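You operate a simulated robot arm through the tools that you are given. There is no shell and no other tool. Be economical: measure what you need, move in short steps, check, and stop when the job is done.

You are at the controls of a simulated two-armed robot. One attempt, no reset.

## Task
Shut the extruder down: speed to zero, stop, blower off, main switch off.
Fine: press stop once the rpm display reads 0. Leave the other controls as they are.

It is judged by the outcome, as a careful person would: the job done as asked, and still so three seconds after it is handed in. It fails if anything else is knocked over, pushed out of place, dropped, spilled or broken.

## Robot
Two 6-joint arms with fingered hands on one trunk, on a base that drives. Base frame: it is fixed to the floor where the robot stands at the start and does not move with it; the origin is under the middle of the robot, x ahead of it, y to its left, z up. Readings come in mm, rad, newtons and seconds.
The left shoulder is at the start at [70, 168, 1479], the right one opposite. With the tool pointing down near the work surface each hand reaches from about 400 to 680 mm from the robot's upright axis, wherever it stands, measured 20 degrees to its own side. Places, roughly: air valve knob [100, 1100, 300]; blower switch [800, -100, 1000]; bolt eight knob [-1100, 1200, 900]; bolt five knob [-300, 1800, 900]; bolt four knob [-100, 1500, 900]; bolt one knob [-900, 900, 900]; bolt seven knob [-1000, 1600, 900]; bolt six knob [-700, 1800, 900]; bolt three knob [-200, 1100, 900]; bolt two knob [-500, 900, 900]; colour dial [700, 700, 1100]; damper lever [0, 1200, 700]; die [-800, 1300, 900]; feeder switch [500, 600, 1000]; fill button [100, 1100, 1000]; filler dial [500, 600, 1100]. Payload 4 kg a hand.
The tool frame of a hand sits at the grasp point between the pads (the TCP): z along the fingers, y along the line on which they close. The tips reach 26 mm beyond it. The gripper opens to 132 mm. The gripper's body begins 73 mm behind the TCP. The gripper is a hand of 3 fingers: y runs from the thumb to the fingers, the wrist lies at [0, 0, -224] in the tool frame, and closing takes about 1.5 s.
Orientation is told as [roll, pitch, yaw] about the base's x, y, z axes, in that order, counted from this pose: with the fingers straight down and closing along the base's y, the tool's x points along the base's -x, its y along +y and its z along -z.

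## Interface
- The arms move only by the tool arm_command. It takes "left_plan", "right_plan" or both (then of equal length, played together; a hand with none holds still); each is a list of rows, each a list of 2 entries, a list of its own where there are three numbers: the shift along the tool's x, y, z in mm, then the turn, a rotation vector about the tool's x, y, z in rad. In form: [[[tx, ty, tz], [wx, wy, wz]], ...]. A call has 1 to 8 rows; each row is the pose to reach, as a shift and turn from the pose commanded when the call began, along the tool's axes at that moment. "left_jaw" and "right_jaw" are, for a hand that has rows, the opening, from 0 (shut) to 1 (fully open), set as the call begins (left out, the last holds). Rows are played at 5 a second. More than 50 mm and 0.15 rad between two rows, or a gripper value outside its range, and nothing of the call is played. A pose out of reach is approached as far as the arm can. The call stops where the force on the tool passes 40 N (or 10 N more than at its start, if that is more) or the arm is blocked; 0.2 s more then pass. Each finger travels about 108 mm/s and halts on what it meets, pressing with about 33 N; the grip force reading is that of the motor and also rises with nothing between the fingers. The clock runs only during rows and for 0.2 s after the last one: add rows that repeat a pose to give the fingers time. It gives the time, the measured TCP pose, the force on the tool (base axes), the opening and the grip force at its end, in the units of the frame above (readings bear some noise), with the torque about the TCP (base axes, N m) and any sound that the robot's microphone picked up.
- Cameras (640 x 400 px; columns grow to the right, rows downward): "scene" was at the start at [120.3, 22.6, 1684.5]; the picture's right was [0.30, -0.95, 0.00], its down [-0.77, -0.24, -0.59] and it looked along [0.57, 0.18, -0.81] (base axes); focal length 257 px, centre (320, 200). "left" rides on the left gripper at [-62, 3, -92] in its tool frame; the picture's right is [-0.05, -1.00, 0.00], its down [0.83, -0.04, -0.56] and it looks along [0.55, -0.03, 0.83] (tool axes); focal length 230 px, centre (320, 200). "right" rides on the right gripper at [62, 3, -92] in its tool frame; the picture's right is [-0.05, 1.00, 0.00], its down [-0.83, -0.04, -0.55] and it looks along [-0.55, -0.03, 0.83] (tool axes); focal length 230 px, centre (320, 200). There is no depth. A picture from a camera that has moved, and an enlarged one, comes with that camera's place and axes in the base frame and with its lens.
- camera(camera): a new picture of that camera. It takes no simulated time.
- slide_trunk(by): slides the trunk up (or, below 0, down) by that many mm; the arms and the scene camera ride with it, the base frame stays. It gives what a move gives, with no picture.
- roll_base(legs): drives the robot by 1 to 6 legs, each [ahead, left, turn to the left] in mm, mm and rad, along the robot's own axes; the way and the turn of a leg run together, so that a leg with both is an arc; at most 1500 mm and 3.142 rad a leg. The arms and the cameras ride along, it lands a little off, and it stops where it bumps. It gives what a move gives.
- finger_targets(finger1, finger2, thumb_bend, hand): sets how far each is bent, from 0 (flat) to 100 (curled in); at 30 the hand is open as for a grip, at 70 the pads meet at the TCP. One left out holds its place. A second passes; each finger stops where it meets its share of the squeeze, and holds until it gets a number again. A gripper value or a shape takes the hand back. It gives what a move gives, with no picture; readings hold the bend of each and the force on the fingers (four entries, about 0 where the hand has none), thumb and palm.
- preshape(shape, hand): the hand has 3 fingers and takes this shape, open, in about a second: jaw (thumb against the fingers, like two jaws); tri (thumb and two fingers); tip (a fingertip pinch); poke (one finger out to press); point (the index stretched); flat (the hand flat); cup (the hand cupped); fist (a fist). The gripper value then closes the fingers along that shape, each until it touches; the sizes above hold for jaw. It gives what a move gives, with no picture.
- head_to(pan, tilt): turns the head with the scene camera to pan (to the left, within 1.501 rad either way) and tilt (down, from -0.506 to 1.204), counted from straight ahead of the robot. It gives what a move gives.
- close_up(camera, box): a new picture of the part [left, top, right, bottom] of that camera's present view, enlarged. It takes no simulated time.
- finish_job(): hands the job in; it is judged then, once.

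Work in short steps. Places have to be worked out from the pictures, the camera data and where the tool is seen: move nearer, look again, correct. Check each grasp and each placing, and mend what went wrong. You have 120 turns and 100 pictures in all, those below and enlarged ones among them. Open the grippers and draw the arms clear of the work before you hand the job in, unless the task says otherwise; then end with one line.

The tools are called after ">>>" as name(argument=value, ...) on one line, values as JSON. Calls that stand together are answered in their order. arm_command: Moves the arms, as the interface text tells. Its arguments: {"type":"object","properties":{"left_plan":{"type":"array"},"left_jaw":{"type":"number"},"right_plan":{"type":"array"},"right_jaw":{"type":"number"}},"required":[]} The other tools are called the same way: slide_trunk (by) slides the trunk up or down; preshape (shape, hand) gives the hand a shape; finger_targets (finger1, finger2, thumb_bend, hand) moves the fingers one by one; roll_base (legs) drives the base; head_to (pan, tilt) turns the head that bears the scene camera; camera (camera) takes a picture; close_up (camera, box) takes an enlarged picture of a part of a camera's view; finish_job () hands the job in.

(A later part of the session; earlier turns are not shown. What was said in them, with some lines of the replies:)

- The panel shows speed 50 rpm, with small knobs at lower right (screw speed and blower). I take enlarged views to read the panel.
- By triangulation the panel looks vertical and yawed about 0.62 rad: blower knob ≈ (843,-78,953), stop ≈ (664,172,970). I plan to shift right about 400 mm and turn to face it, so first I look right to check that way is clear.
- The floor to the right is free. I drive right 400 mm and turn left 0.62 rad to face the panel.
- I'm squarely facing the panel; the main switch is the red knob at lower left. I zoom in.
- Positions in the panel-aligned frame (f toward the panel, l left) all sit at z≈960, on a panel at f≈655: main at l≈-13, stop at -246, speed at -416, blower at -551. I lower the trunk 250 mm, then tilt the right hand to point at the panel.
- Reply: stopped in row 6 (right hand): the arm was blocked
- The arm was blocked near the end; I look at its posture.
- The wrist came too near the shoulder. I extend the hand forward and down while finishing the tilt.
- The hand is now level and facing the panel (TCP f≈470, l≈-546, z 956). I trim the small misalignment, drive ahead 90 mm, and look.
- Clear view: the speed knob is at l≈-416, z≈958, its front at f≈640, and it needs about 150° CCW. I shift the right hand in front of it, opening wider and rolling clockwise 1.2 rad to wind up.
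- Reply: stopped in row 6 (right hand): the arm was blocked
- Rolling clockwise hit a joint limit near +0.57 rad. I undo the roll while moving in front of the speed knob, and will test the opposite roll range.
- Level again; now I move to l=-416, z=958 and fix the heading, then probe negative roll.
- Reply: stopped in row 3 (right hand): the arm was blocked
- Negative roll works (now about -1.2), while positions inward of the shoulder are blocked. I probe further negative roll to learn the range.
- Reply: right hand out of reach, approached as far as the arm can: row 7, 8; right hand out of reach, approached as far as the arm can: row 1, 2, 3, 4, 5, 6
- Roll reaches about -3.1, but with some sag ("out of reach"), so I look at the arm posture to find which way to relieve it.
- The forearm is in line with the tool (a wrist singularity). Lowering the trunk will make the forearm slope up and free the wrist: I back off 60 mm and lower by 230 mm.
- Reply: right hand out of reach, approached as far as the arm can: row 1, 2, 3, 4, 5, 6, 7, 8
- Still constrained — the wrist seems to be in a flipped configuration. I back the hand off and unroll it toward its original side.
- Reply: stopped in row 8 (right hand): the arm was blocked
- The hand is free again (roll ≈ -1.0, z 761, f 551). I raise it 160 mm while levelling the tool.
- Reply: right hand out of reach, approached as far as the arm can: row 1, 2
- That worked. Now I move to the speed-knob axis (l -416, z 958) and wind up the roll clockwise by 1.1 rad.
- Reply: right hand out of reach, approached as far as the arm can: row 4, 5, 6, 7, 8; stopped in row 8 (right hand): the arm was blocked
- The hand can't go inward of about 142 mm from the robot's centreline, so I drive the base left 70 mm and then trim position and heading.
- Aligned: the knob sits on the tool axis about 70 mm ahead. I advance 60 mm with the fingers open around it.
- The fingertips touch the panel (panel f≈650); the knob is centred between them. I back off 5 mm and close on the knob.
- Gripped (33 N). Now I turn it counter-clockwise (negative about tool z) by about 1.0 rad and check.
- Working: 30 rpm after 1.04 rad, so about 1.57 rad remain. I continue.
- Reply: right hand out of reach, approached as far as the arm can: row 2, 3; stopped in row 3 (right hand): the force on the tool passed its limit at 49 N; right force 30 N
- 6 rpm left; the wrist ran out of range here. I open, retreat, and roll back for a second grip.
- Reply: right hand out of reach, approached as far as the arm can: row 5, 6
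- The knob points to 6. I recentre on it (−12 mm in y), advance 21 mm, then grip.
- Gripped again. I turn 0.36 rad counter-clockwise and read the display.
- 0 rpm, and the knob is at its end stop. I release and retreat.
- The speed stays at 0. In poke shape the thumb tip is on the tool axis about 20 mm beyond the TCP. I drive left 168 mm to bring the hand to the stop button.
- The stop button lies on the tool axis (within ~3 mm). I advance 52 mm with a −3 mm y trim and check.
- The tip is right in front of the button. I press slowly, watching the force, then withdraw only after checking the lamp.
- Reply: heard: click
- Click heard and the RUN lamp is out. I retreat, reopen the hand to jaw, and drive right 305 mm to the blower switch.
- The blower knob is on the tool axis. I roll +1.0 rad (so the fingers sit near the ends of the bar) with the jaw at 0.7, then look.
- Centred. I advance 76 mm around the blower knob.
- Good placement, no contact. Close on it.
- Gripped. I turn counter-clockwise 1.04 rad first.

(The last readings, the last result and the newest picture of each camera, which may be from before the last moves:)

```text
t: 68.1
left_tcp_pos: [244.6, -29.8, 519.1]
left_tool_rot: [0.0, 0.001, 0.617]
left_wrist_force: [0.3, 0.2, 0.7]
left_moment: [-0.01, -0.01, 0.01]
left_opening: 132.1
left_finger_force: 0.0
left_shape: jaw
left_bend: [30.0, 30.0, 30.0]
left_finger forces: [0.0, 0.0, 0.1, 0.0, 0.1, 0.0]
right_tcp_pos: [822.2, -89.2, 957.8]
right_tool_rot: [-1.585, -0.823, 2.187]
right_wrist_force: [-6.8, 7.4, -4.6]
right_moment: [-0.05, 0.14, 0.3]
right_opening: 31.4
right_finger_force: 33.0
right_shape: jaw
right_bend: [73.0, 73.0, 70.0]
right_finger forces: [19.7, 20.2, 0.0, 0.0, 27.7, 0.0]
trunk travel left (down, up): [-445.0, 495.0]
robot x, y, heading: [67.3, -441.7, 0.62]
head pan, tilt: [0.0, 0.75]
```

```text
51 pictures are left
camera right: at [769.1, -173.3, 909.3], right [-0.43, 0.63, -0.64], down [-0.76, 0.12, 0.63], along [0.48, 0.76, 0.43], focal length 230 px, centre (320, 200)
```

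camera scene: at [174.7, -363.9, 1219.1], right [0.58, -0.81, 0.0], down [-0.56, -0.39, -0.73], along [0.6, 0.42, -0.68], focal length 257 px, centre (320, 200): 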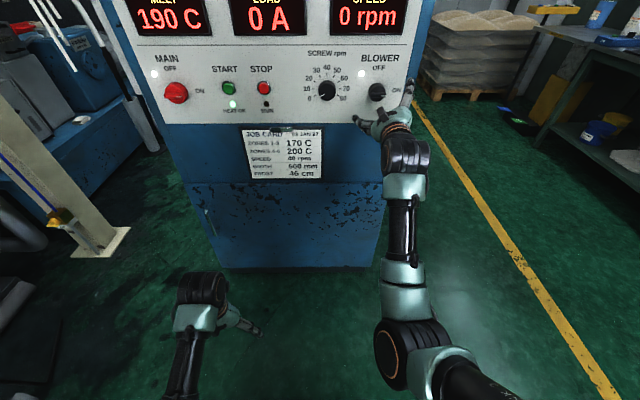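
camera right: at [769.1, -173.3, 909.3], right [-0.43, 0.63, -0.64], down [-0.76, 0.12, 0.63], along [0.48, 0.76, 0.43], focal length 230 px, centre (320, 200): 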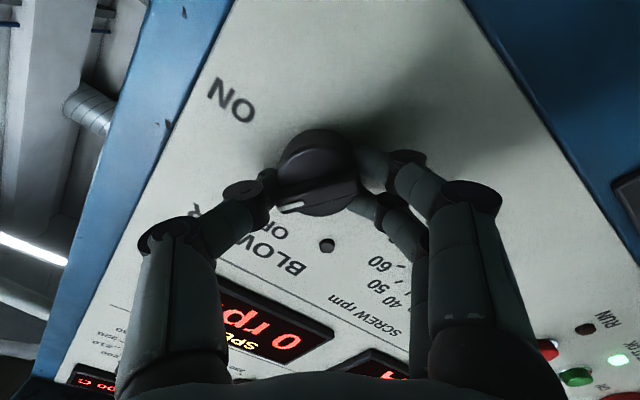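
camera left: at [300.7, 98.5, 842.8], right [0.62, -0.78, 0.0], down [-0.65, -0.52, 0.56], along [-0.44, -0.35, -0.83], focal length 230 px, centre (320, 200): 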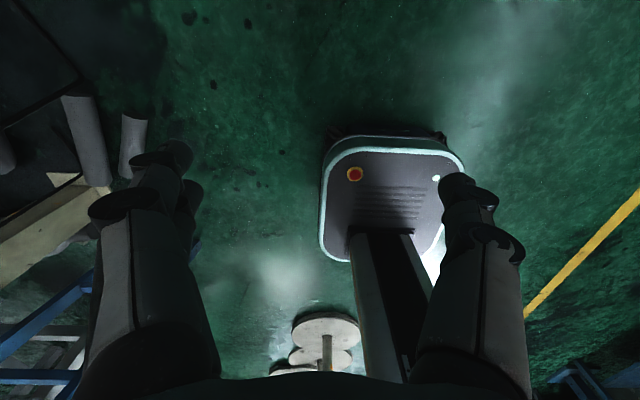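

The blower lamp is already out; I continue the remaining 0.5 rad to point squarely at OFF.

>>> arm_command(right_plan=[[[0, 0, 0], [0, 0, -0.13]], [[0, 0, 0], [0, 0, -0.26]], [[0, 0, 0], [0, 0, -0.39]], [[0, 0, 0], [0, 0, -0.5]]])

>>> camera(camera="right")

```text
t: 69.1
left_tcp_pos: [244.1, -29.3, 518.3]
left_tool_rot: [-0.001, 0.0, 0.619]
left_wrist_force: [-0.8, 0.0, -0.1]
left_moment: [0.0, -0.02, -0.01]
left_opening: 131.9
left_finger_force: 0.1
left_shape: jaw
left_bend: [30.0, 30.0, 30.0]
left_finger forces: [0.0, 0.0, 0.1, 0.0, 0.0, 0.0]
right_tcp_pos: [821.9, -88.5, 956.6]
right_tool_rot: [-1.578, -0.322, 2.175]
right_wrist_force: [-13.4, 5.9, -10.3]
right_moment: [-0.21, 0.36, 0.35]
right_opening: 31.7
right_finger_force: 32.8
right_shape: jaw
right_bend: [73.0, 73.0, 70.0]
right_finger forces: [20.7, 23.4, 0.1, 0.0, 27.0, 0.0]
trunk travel left (down, up): [-445.0, 495.0]
robot x, y, heading: [61.6, -441.9, 0.613]
head pan, tilt: [0.0, 0.75]
```

```text
50 pictures are left
camera right: at [779.2, -187.8, 933.9], right [-0.2, 0.3, -0.93], down [-0.9, 0.32, 0.3], along [0.39, 0.9, 0.21], focal length 230 px, centre (320, 200)
```

right: 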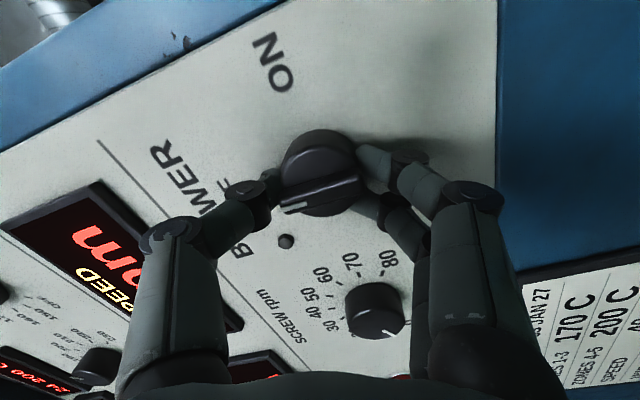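

Release and retreat, then check the blower knob's position.

>>> arm_command(right_plan=[[[0, 0, 0], [0, 0, 0]], [[0, 0, 0], [0, 0, 0]], [[0, 0, 0], [0, 0, 0]], [[0, 0, 0], [0, 0, 0]], [[0, 0, -25], [0, 0, 0]], [[0, 0, -50], [0, 0, 0]], [[0, 0, -78], [0, 0, 0]]], right_jaw=0.7)

>>> camera(camera="right")

>>> close_up(camera="scene", box=[130, 0, 430, 130])

```text
t: 70.7
left_tcp_pos: [243.3, -30.3, 520.3]
left_tool_rot: [0.0, 0.0, 0.618]
left_wrist_force: [-0.1, -0.1, -0.3]
left_moment: [-0.01, 0.01, 0.0]
left_opening: 132.1
left_finger_force: 0.0
left_shape: jaw
left_bend: [30.0, 30.0, 30.0]
left_finger forces: [0.0, 0.0, 0.1, 0.1, 0.0, 0.0]
right_tcp_pos: [759.5, -138.0, 960.9]
right_tool_rot: [-1.591, -0.323, 2.178]
right_wrist_force: [-1.1, 0.1, -0.9]
right_moment: [-0.03, -0.04, -0.02]
right_opening: 92.4
right_finger_force: 0.1
right_shape: jaw
right_bend: [68.0, 68.0, 64.0]
right_finger forces: [0.1, 0.0, 0.0, 0.0, 0.0, 0.0]
trunk travel left (down, up): [-445.0, 495.0]
robot x, y, heading: [64.8, -442.6, 0.614]
head pan, tilt: [0.0, 0.75]
```

```text
49 pictures are left
camera right: at [716.2, -236.6, 937.8], right [-0.19, 0.31, -0.93], down [-0.9, 0.32, 0.29], along [0.39, 0.89, 0.22], focal length 230 px, centre (320, 200)
```

right: 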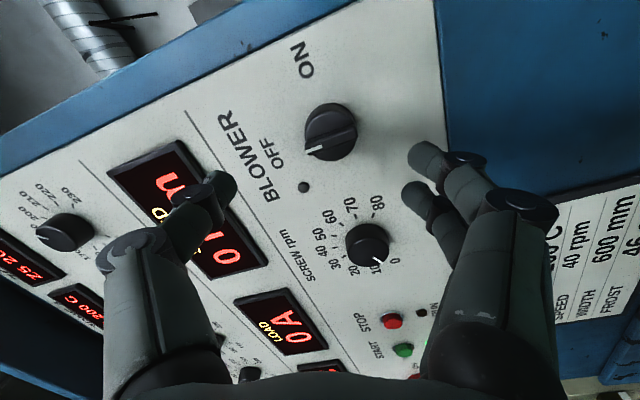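

```text
2.13 times, centred on (280, 65) of scene
camera zoom: at [173.6, -363.6, 1219.3], right [0.58, -0.81, 0.0], down [-0.56, -0.4, -0.73], along [0.6, 0.42, -0.68], focal length 549 px, centre (405, 488)
```

zoom: 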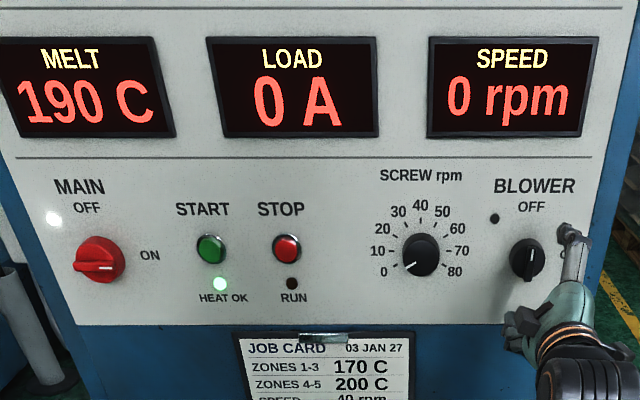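

The blower is off. The main switch is about 538 mm to the left; I look left to see whether the base can go there with the right hand.

>>> head_to(pan=1.3, tilt=0.9)

>>> camera(camera="scene")

```text
t: 72.2
left_tcp_pos: [245.0, -29.8, 521.2]
left_tool_rot: [0.001, 0.001, 0.619]
left_wrist_force: [0.5, 0.5, 0.4]
left_moment: [0.01, 0.01, -0.02]
left_opening: 131.8
left_finger_force: 0.0
left_shape: jaw
left_bend: [30.0, 30.0, 30.0]
left_finger forces: [0.0, 0.0, 0.0, 0.0, 0.1, 0.0]
right_tcp_pos: [761.1, -137.0, 955.9]
right_tool_rot: [-1.585, -0.321, 2.174]
right_wrist_force: [-0.3, -0.6, 0.5]
right_moment: [0.02, -0.04, -0.03]
right_opening: 92.0
right_finger_force: 0.0
right_shape: jaw
right_bend: [68.0, 68.0, 64.0]
right_finger forces: [0.0, 0.0, 0.1, 0.0, 0.1, 0.1]
trunk travel left (down, up): [-445.0, 495.0]
robot x, y, heading: [65.5, -437.5, 0.615]
head pan, tilt: [1.3, 0.901]
```

```text
47 pictures are left
camera scene: at [81.1, -340.3, 1207.2], right [0.94, 0.34, 0.0], down [0.27, -0.74, -0.62], along [-0.21, 0.58, -0.78], focal length 257 px, centre (320, 200)
```

scene: 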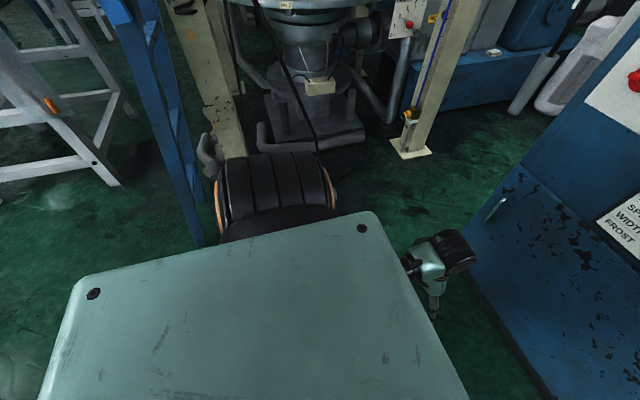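

A tower leg stands behind-left, so I'd rather not drive that far. I'll use the left arm for the main switch: drive left 205 mm, then tilt the left hand up toward the panel.

>>> head_to(pan=0.1, tilt=0.6)

>>> roll_base(legs=[[0, 205, 0]])

>>> arm_command(left_plan=[[[-40.4, 0, -19.8], [0, -0.13, 0]], [[-80.5, 0, -43.3], [0, -0.26, 0]], [[-119.5, 0, -70.5], [0, -0.39, 0]], [[-157, 0, -101.1], [0, -0.52, 0]], [[-192.7, 0, -135.1], [0, -0.65, 0]], [[-226.1, 0, -172.1], [0, -0.78, 0]], [[-250.1, 0, -202.4], [0, -0.88, 0]], [[-272.1, 0, -234], [0, -0.98, 0]]], left_jaw=0.7)

>>> camera(camera="scene")

```text
t: 73.6
left_tcp_pos: [244.7, -30.4, 519.4]
left_tool_rot: [-0.001, 0.001, 0.619]
left_wrist_force: [-0.4, -0.4, 0.2]
left_moment: [-0.05, -0.01, -0.02]
left_opening: 131.7
left_finger_force: 0.1
left_shape: jaw
left_bend: [30.0, 30.0, 30.0]
left_finger forces: [0.1, 0.0, 0.1, 0.1, 0.0, 0.1]
right_tcp_pos: [760.7, -137.9, 956.5]
right_tool_rot: [-1.584, -0.32, 2.176]
right_wrist_force: [0.5, 0.3, 0.6]
right_moment: [0.0, 0.01, 0.02]
right_opening: 92.2
right_finger_force: 0.1
right_shape: jaw
right_bend: [68.0, 68.0, 64.0]
right_finger forces: [0.1, 0.0, 0.0, 0.0, 0.0, 0.1]
trunk travel left (down, up): [-445.0, 495.0]
robot x, y, heading: [65.0, -442.8, 0.619]
head pan, tilt: [0.099, 0.6]
```

```text
t: 75.2
left_tcp_pos: [125.6, 136.6, 519.8]
left_tool_rot: [-0.001, 0.0, 0.619]
left_wrist_force: [-1.1, 0.1, -0.2]
left_moment: [-0.03, -0.02, 0.02]
left_opening: 132.1
left_finger_force: 0.1
left_shape: jaw
left_bend: [30.0, 30.0, 30.0]
left_finger forces: [0.0, 0.0, 0.0, 0.0, 0.1, 0.0]
right_tcp_pos: [641.6, 27.6, 956.1]
right_tool_rot: [-1.583, -0.32, 2.175]
right_wrist_force: [0.0, 0.0, -0.2]
right_moment: [0.01, -0.04, -0.01]
right_opening: 92.2
right_finger_force: 0.0
right_shape: jaw
right_bend: [68.0, 68.0, 64.0]
right_finger forces: [0.0, 0.1, 0.1, 0.0, 0.1, 0.0]
trunk travel left (down, up): [-445.0, 495.0]
robot x, y, heading: [-50.6, -276.6, 0.615]
head pan, tilt: [0.099, 0.6]
```

```text
t: 77.0
left_tcp_pos: [349.8, 293.1, 753.5]
left_tool_rot: [0.001, -0.981, 0.618]
left_wrist_force: [0.5, 0.1, 0.0]
left_moment: [0.0, 0.04, 0.02]
left_opening: 92.7
left_finger_force: 0.1
left_shape: jaw
left_bend: [67.0, 67.0, 64.0]
left_finger forces: [0.0, 0.1, 0.1, 0.0, 0.0, 0.0]
right_tcp_pos: [643.4, 28.4, 956.5]
right_tool_rot: [-1.583, -0.32, 2.173]
right_wrist_force: [0.1, 1.5, -1.1]
right_moment: [-0.03, -0.04, 0.01]
right_opening: 92.0
right_finger_force: 0.0
right_shape: jaw
right_bend: [68.0, 68.0, 64.0]
right_finger forces: [0.0, 0.1, 0.1, 0.0, 0.0, 0.0]
trunk travel left (down, up): [-445.0, 495.0]
robot x, y, heading: [-53.7, -276.4, 0.613]
head pan, tilt: [0.099, 0.6]
```

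```text
46 pictures are left
camera scene: at [55.6, -187.1, 1232.0], right [0.66, -0.75, 0.0], down [-0.43, -0.37, -0.82], along [0.62, 0.54, -0.57], focal length 257 px, centre (320, 200)
```

scene: 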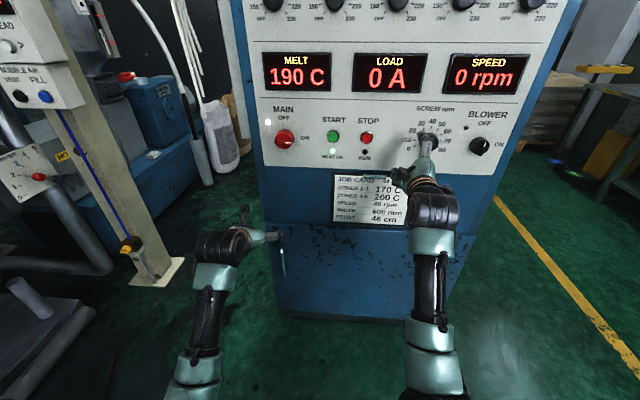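

Smooth motion. I finish the tilt and bring the left hand to the main switch axis, standing off ~80 mm.

>>> arm_command(left_plan=[[[-45.5, -10, -2.2], [0, -0.118, 0]], [[-90.7, -20, -7.7], [0, -0.236, 0]], [[-134.9, -30, -16.2], [0, -0.354, 0]], [[-178.3, -40, -27.6], [0, -0.472, 0]], [[-220.5, -50, -41.9], [0, -0.59, 0]]])

>>> camera(camera="left")

>>> camera(camera="scene")

```text
t: 78.2
left_tcp_pos: [449.5, 304.7, 960.3]
left_tool_rot: [2.005, -1.568, -1.387]
left_wrist_force: [-0.4, -0.3, -0.3]
left_moment: [-0.01, -0.01, 0.0]
left_opening: 92.6
left_finger_force: 0.0
left_shape: jaw
left_bend: [67.0, 67.0, 64.0]
left_finger forces: [0.1, 0.0, 0.1, 0.0, 0.0, 0.0]
right_tcp_pos: [643.5, 26.8, 956.7]
right_tool_rot: [-1.585, -0.319, 2.173]
right_wrist_force: [-0.9, -0.6, -0.5]
right_moment: [0.02, 0.0, 0.04]
right_opening: 92.2
right_finger_force: 0.1
right_shape: jaw
right_bend: [68.0, 68.0, 64.0]
right_finger forces: [0.1, 0.0, 0.0, 0.1, 0.0, 0.0]
trunk travel left (down, up): [-445.0, 495.0]
robot x, y, heading: [-52.1, -276.3, 0.62]
head pan, tilt: [0.099, 0.6]
```

```text
45 pictures are left
camera left: at [372.9, 252.1, 1022.8], right [0.58, -0.81, 0.05], down [-0.43, -0.36, -0.83], along [0.69, 0.46, -0.55], focal length 230 px, centre (320, 200)
```

left: 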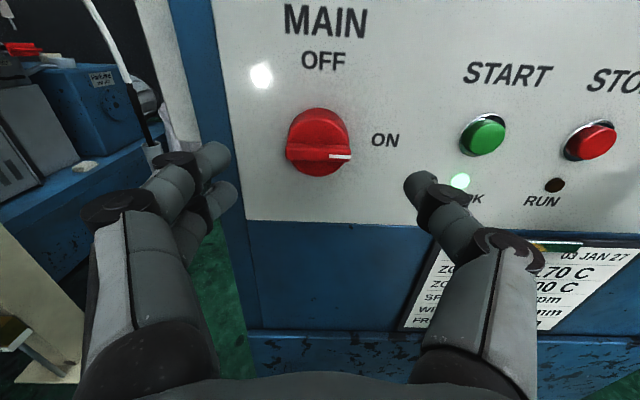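

```text
44 pictures are left
camera scene: at [55.6, -187.4, 1232.0], right [0.66, -0.75, 0.0], down [-0.43, -0.37, -0.82], along [0.62, 0.54, -0.57], focal length 257 px, centre (320, 200)
```

scene: 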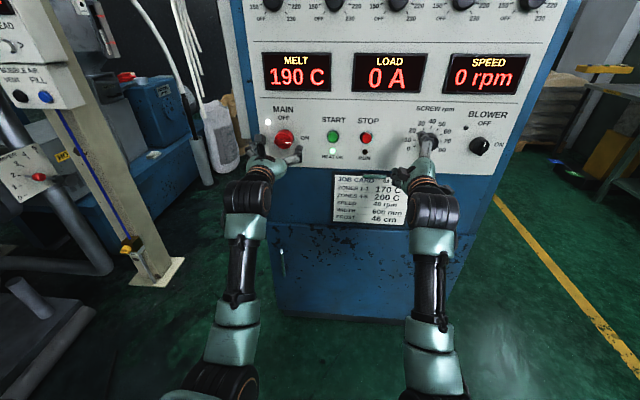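

The main switch is centred on the left tool axis. I roll +1.0 rad to wind up, then will advance.

>>> arm_command(left_plan=[[[0, 0, 0], [0, 0, 0.13]], [[0, 0, 0], [0, 0, 0.26]], [[0, 0, 0], [0, 0, 0.39]], [[0, 0, 0], [0, 0, 0.52]], [[0, 0, 0], [0, 0, 0.65]], [[0, 0, 0], [0, 0, 0.78]], [[0, 0, 0], [0, 0, 0.91]], [[0, 0, 0], [0, 0, 1.0]]])

>>> camera(camera="left")

```text
t: 80.0
left_tcp_pos: [448.9, 303.7, 960.0]
left_tool_rot: [1.569, -0.57, -0.954]
left_wrist_force: [0.3, 0.8, -0.3]
left_moment: [-0.01, -0.01, -0.03]
left_opening: 93.0
left_finger_force: 0.0
left_shape: jaw
left_bend: [67.0, 67.0, 64.0]
left_finger forces: [0.0, 0.1, 0.0, 0.0, 0.0, 0.0]
right_tcp_pos: [642.5, 26.9, 957.5]
right_tool_rot: [-1.585, -0.32, 2.172]
right_wrist_force: [0.9, -0.6, 0.1]
right_moment: [-0.02, -0.01, 0.01]
right_opening: 92.2
right_finger_force: 0.0
right_shape: jaw
right_bend: [68.0, 68.0, 64.0]
right_finger forces: [0.0, 0.0, 0.1, 0.0, 0.1, 0.0]
trunk travel left (down, up): [-445.0, 495.0]
robot x, y, heading: [-53.7, -271.6, 0.617]
head pan, tilt: [0.099, 0.6]
```

```text
43 pictures are left
camera left: at [403.4, 209.0, 996.7], right [0.34, -0.47, -0.81], down [-0.84, 0.23, -0.48], along [0.42, 0.85, -0.32], focal length 230 px, centre (320, 200)
```

left: 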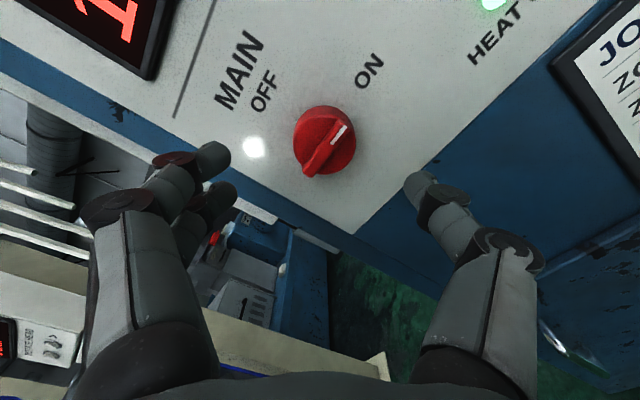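

Clean roll. I advance 76 mm around the main knob.

>>> arm_command(left_plan=[[[0, -1, 25], [0, 0, 0]], [[0, -2, 50], [0, 0, 0]], [[0, -2, 66], [0, 0, 0]], [[0, -2, 76], [0, 0, 0]]])

>>> camera(camera="left")

```text
t: 81.0
left_tcp_pos: [512.5, 346.5, 959.3]
left_tool_rot: [1.57, -0.571, -0.951]
left_wrist_force: [0.5, -0.8, -0.5]
left_moment: [0.03, -0.03, 0.0]
left_opening: 92.4
left_finger_force: 0.1
left_shape: jaw
left_bend: [67.0, 67.0, 64.0]
left_finger forces: [0.0, 0.0, 0.0, 0.0, 0.1, 0.0]
right_tcp_pos: [643.8, 28.2, 956.5]
right_tool_rot: [-1.585, -0.319, 2.174]
right_wrist_force: [-0.9, 1.0, 0.3]
right_moment: [-0.02, 0.01, 0.02]
right_opening: 92.0
right_finger_force: 0.0
right_shape: jaw
right_bend: [68.0, 68.0, 64.0]
right_finger forces: [0.0, 0.0, 0.0, 0.1, 0.1, 0.0]
trunk travel left (down, up): [-445.0, 495.0]
robot x, y, heading: [-49.6, -274.1, 0.619]
head pan, tilt: [0.099, 0.6]
```

```text
42 pictures are left
camera left: at [466.9, 252.2, 994.8], right [0.34, -0.48, -0.81], down [-0.84, 0.23, -0.48], along [0.42, 0.85, -0.32], focal length 230 px, centre (320, 200)
```

left: 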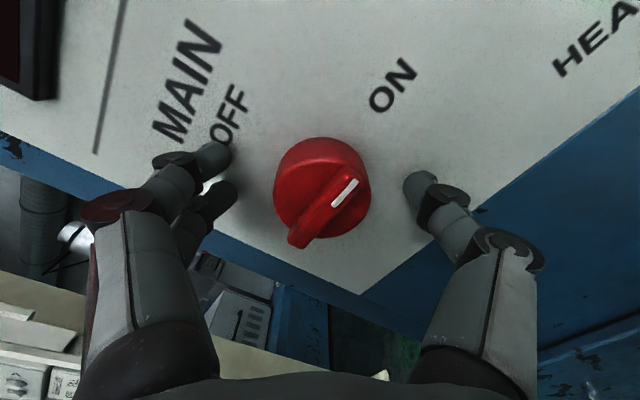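

Well centred, no contact. I close on it.

>>> arm_command(left_plan=[[[0, 0, 0], [0, 0, 0]], [[0, 0, 0], [0, 0, 0]], [[0, 0, 0], [0, 0, 0]], [[0, 0, 0], [0, 0, 0]], [[0, 0, 0], [0, 0, 0]], [[0, 0, 0], [0, 0, 0]]], left_jaw=0.0)

>>> arm_command(left_plan=[[[0, 0, 0], [0, 0, -0.13]], [[0, 0, 0], [0, 0, -0.26]], [[0, 0, 0], [0, 0, -0.39]], [[0, 0, 0], [0, 0, -0.52]], [[0, 0, 0], [0, 0, -0.65]], [[0, 0, 0], [0, 0, -0.78]], [[0, 0, 0], [0, 0, -0.91]], [[0, 0, 0], [0, 0, -1.04]]])

>>> camera(camera="left")

```text
t: 82.4
left_tcp_pos: [512.5, 347.2, 957.8]
left_tool_rot: [1.571, -0.571, -0.952]
left_wrist_force: [1.7, 0.2, 1.0]
left_moment: [-0.02, -0.04, -0.01]
left_opening: 39.8
left_finger_force: 33.2
left_shape: jaw
left_bend: [73.0, 73.0, 70.0]
left_finger forces: [15.7, 15.3, 0.0, 0.0, 29.6, 0.1]
right_tcp_pos: [643.5, 28.7, 956.9]
right_tool_rot: [-1.583, -0.32, 2.173]
right_wrist_force: [0.2, 0.2, 0.7]
right_moment: [0.02, 0.01, 0.0]
right_opening: 92.2
right_finger_force: 0.0
right_shape: jaw
right_bend: [68.0, 68.0, 64.0]
right_finger forces: [0.0, 0.0, 0.0, 0.0, 0.1, 0.0]
trunk travel left (down, up): [-445.0, 495.0]
robot x, y, heading: [-54.4, -275.6, 0.62]
head pan, tilt: [0.099, 0.6]
```

```text
t: 84.2
left_tcp_pos: [510.7, 347.7, 958.7]
left_tool_rot: [-1.584, -1.53, 2.205]
left_wrist_force: [1.4, 12.8, 6.1]
left_moment: [0.12, -0.09, 0.31]
left_opening: 38.8
left_finger_force: 33.0
left_shape: jaw
left_bend: [73.0, 73.0, 70.0]
left_finger forces: [20.1, 17.6, 0.0, 0.0, 27.5, 0.0]
right_tcp_pos: [642.4, 28.5, 956.9]
right_tool_rot: [-1.583, -0.315, 2.173]
right_wrist_force: [0.2, -0.8, 0.1]
right_moment: [0.03, 0.02, -0.03]
right_opening: 92.4
right_finger_force: 0.1
right_shape: jaw
right_bend: [68.0, 68.0, 64.0]
right_finger forces: [0.1, 0.0, 0.1, 0.0, 0.0, 0.0]
trunk travel left (down, up): [-445.0, 495.0]
robot x, y, heading: [-55.7, -275.1, 0.619]
head pan, tilt: [0.099, 0.6]
```

```text
41 pictures are left
camera left: at [432.5, 299.5, 1020.7], right [0.58, -0.81, 0.09], down [-0.41, -0.39, -0.83], along [0.71, 0.44, -0.55], focal length 230 px, centre (320, 200)
```

left: 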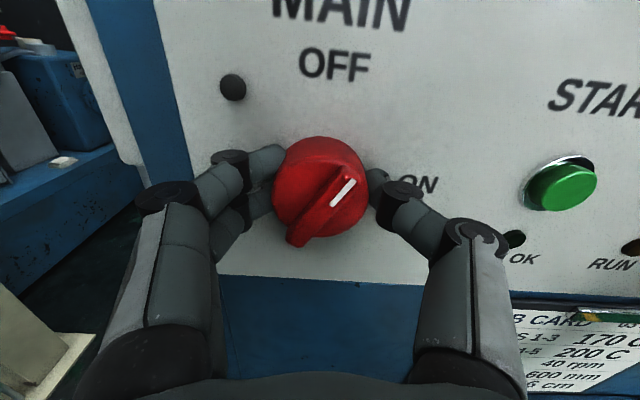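

The lamp is out; I continue the remaining 0.53 rad to point straight at OFF, then release and retreat.

>>> arm_command(left_plan=[[[0, 0, 0], [0, 0, -0.13]], [[0, 0, 0], [0, 0, -0.26]], [[0, 0, 0], [0, 0, -0.39]], [[0, 0, 0], [0, 0, -0.52]]])

>>> camera(camera="left")

```text
t: 85.2
left_tcp_pos: [510.7, 349.4, 958.3]
left_tool_rot: [-1.571, -1.006, 2.189]
left_wrist_force: [-3.1, 19.1, 7.7]
left_moment: [0.06, 0.0, 0.44]
left_opening: 38.4
left_finger_force: 32.8
left_shape: jaw
left_bend: [73.0, 73.0, 70.0]
left_finger forces: [21.3, 16.9, 0.1, 0.0, 26.9, 0.1]
right_tcp_pos: [641.4, 30.2, 956.8]
right_tool_rot: [-1.583, -0.315, 2.174]
right_wrist_force: [-0.7, -0.7, -0.2]
right_moment: [0.0, -0.01, 0.02]
right_opening: 92.2
right_finger_force: 0.0
right_shape: jaw
right_bend: [68.0, 68.0, 64.0]
right_finger forces: [0.0, 0.0, 0.0, 0.1, 0.0, 0.0]
trunk travel left (down, up): [-445.0, 495.0]
robot x, y, heading: [-49.6, -276.1, 0.616]
head pan, tilt: [0.099, 0.6]
```

```text
40 pictures are left
camera left: at [414.5, 324.6, 1009.2], right [0.47, -0.66, 0.58], down [-0.17, -0.71, -0.68], along [0.86, 0.22, -0.45], focal length 230 px, centre (320, 200)
```

left: 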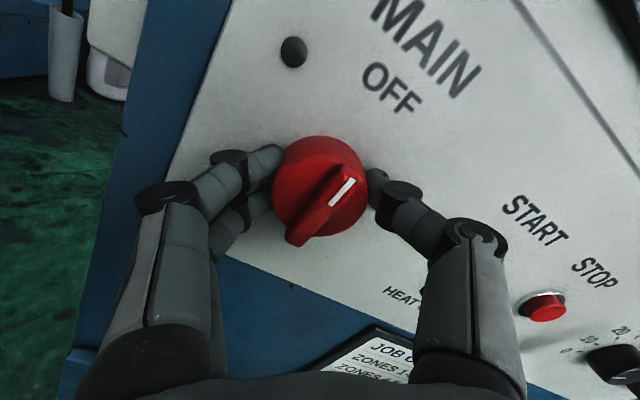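

The pointer faces OFF. I release and retreat.

>>> arm_command(left_plan=[[[0, 0, 0], [0, 0, 0]], [[0, 0, 0], [0, 0, 0]], [[0, 0, 0], [0, 0, 0]], [[0, 0, 0], [0, 0, 0]], [[0, 0, -25], [0, 0, 0]], [[0, 0, -50], [0, 0, 0]], [[0, 0, -80], [0, 0, 0]]], left_jaw=0.7)

>>> roll_base(legs=[[-120, 0, 0]])

>>> preshape(hand="left", shape="jaw")

>>> preshape(hand="right", shape="jaw")

>>> camera(camera="scene")

>>> camera(camera="left")

>>> close_up(camera="scene", box=[240, 20, 540, 200])

```text
t: 86.8
left_tcp_pos: [445.3, 299.3, 958.7]
left_tool_rot: [-1.568, -1.01, 2.189]
left_wrist_force: [-0.2, -0.4, -0.4]
left_moment: [-0.01, 0.01, 0.06]
left_opening: 91.9
left_finger_force: 0.1
left_shape: jaw
left_bend: [68.0, 68.0, 64.0]
left_finger forces: [0.1, 0.0, 0.0, 0.0, 0.0, 0.0]
right_tcp_pos: [643.4, 27.2, 956.2]
right_tool_rot: [-1.584, -0.321, 2.173]
right_wrist_force: [-0.4, 0.2, 0.6]
right_moment: [0.01, 0.04, -0.02]
right_opening: 92.1
right_finger_force: 0.0
right_shape: jaw
right_bend: [68.0, 68.0, 64.0]
right_finger forces: [0.1, 0.1, 0.0, 0.1, 0.0, 0.1]
trunk travel left (down, up): [-445.0, 495.0]
robot x, y, heading: [-56.2, -275.7, 0.62]
head pan, tilt: [0.099, 0.6]
```

```text
t: 88.0
left_tcp_pos: [351.2, 231.0, 959.5]
left_tool_rot: [-1.571, -1.011, 2.189]
left_wrist_force: [0.4, 1.0, 0.2]
left_moment: [-0.02, -0.02, -0.01]
left_opening: 92.3
left_finger_force: 0.0
left_shape: jaw
left_bend: [68.0, 68.0, 64.0]
left_finger forces: [0.0, 0.1, 0.0, 0.0, 0.1, 0.0]
right_tcp_pos: [545.2, -42.1, 957.5]
right_tool_rot: [-1.585, -0.318, 2.171]
right_wrist_force: [-0.1, 0.0, 0.9]
right_moment: [0.01, -0.01, 0.03]
right_opening: 91.9
right_finger_force: 0.2
right_shape: jaw
right_bend: [68.0, 68.0, 64.0]
right_finger forces: [0.0, 0.0, 0.0, 0.0, 0.0, 0.0]
trunk travel left (down, up): [-445.0, 495.0]
robot x, y, heading: [-151.6, -343.4, 0.62]
head pan, tilt: [0.099, 0.6]
```

```text
t: 88.9
left_tcp_pos: [349.7, 230.6, 958.7]
left_tool_rot: [-1.568, -1.011, 2.187]
left_wrist_force: [1.0, -0.5, 0.8]
left_moment: [0.01, 0.0, -0.01]
left_opening: 132.0
left_finger_force: 0.1
left_shape: jaw
left_bend: [30.0, 30.0, 30.0]
left_finger forces: [0.0, 0.0, 0.0, 0.1, 0.1, 0.0]
right_tcp_pos: [546.3, -41.5, 956.0]
right_tool_rot: [-1.585, -0.316, 2.172]
right_wrist_force: [0.3, -0.9, 0.0]
right_moment: [0.0, 0.02, -0.01]
right_opening: 92.1
right_finger_force: 0.1
right_shape: jaw
right_bend: [68.0, 68.0, 64.0]
right_finger forces: [0.1, 0.1, 0.1, 0.0, 0.0, 0.0]
trunk travel left (down, up): [-445.0, 495.0]
robot x, y, heading: [-148.9, -342.4, 0.616]
head pan, tilt: [0.099, 0.6]
```

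```text
t: 89.8
left_tcp_pos: [350.3, 230.5, 958.3]
left_tool_rot: [-1.572, -1.01, 2.186]
left_wrist_force: [0.3, 0.6, 0.9]
left_moment: [0.0, 0.04, 0.0]
left_opening: 131.8
left_finger_force: 0.1
left_shape: jaw
left_bend: [30.0, 30.0, 30.0]
left_finger forces: [0.0, 0.0, 0.0, 0.1, 0.1, 0.0]
right_tcp_pos: [546.4, -41.4, 956.5]
right_tool_rot: [-1.585, -0.318, 2.169]
right_wrist_force: [0.5, -0.2, 0.7]
right_moment: [0.03, -0.01, 0.04]
right_opening: 132.0
right_finger_force: 0.0
right_shape: jaw
right_bend: [30.0, 30.0, 30.0]
right_finger forces: [0.1, 0.1, 0.1, 0.0, 0.0, 0.0]
trunk travel left (down, up): [-445.0, 495.0]
robot x, y, heading: [-152.4, -344.9, 0.619]
head pan, tilt: [0.099, 0.6]
```

```text
39 pictures are left
camera scene: at [-41.8, -256.3, 1232.0], right [0.66, -0.75, 0.0], down [-0.43, -0.37, -0.82], along [0.62, 0.54, -0.57], focal length 257 px, centre (320, 200)
```

scene: 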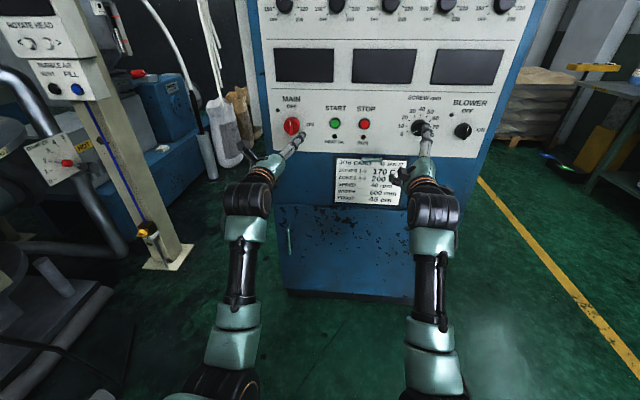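

```text
38 pictures are left
camera left: at [254.6, 206.1, 1009.7], right [0.47, -0.67, 0.57], down [-0.18, -0.71, -0.68], along [0.86, 0.22, -0.46], focal length 230 px, centre (320, 200)
```

left: 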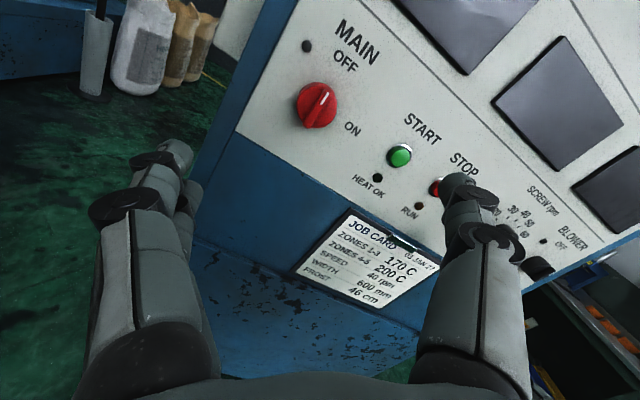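

```text
2.13 times, centred on (390, 110) of scene
camera zoom: at [-41.8, -256.3, 1232.0], right [0.66, -0.75, 0.0], down [-0.43, -0.37, -0.82], along [0.62, 0.54, -0.57], focal length 549 px, centre (171, 392)
```

zoom: 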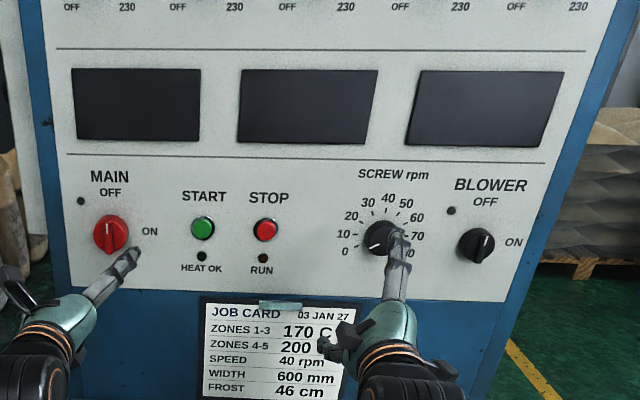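

All displays and lamps are dark, the main and blower knobs point to OFF, speed is at 0, and both hands are open and clear. I hand the job in.

>>> finish_job()

```text
The job is handed in.
```

The extruder is shut down: I turned the speed to 0 rpm, pressed stop once the display read 0, then switched the blower and main off. The displays and lamps are dark, and I touched no other controls.
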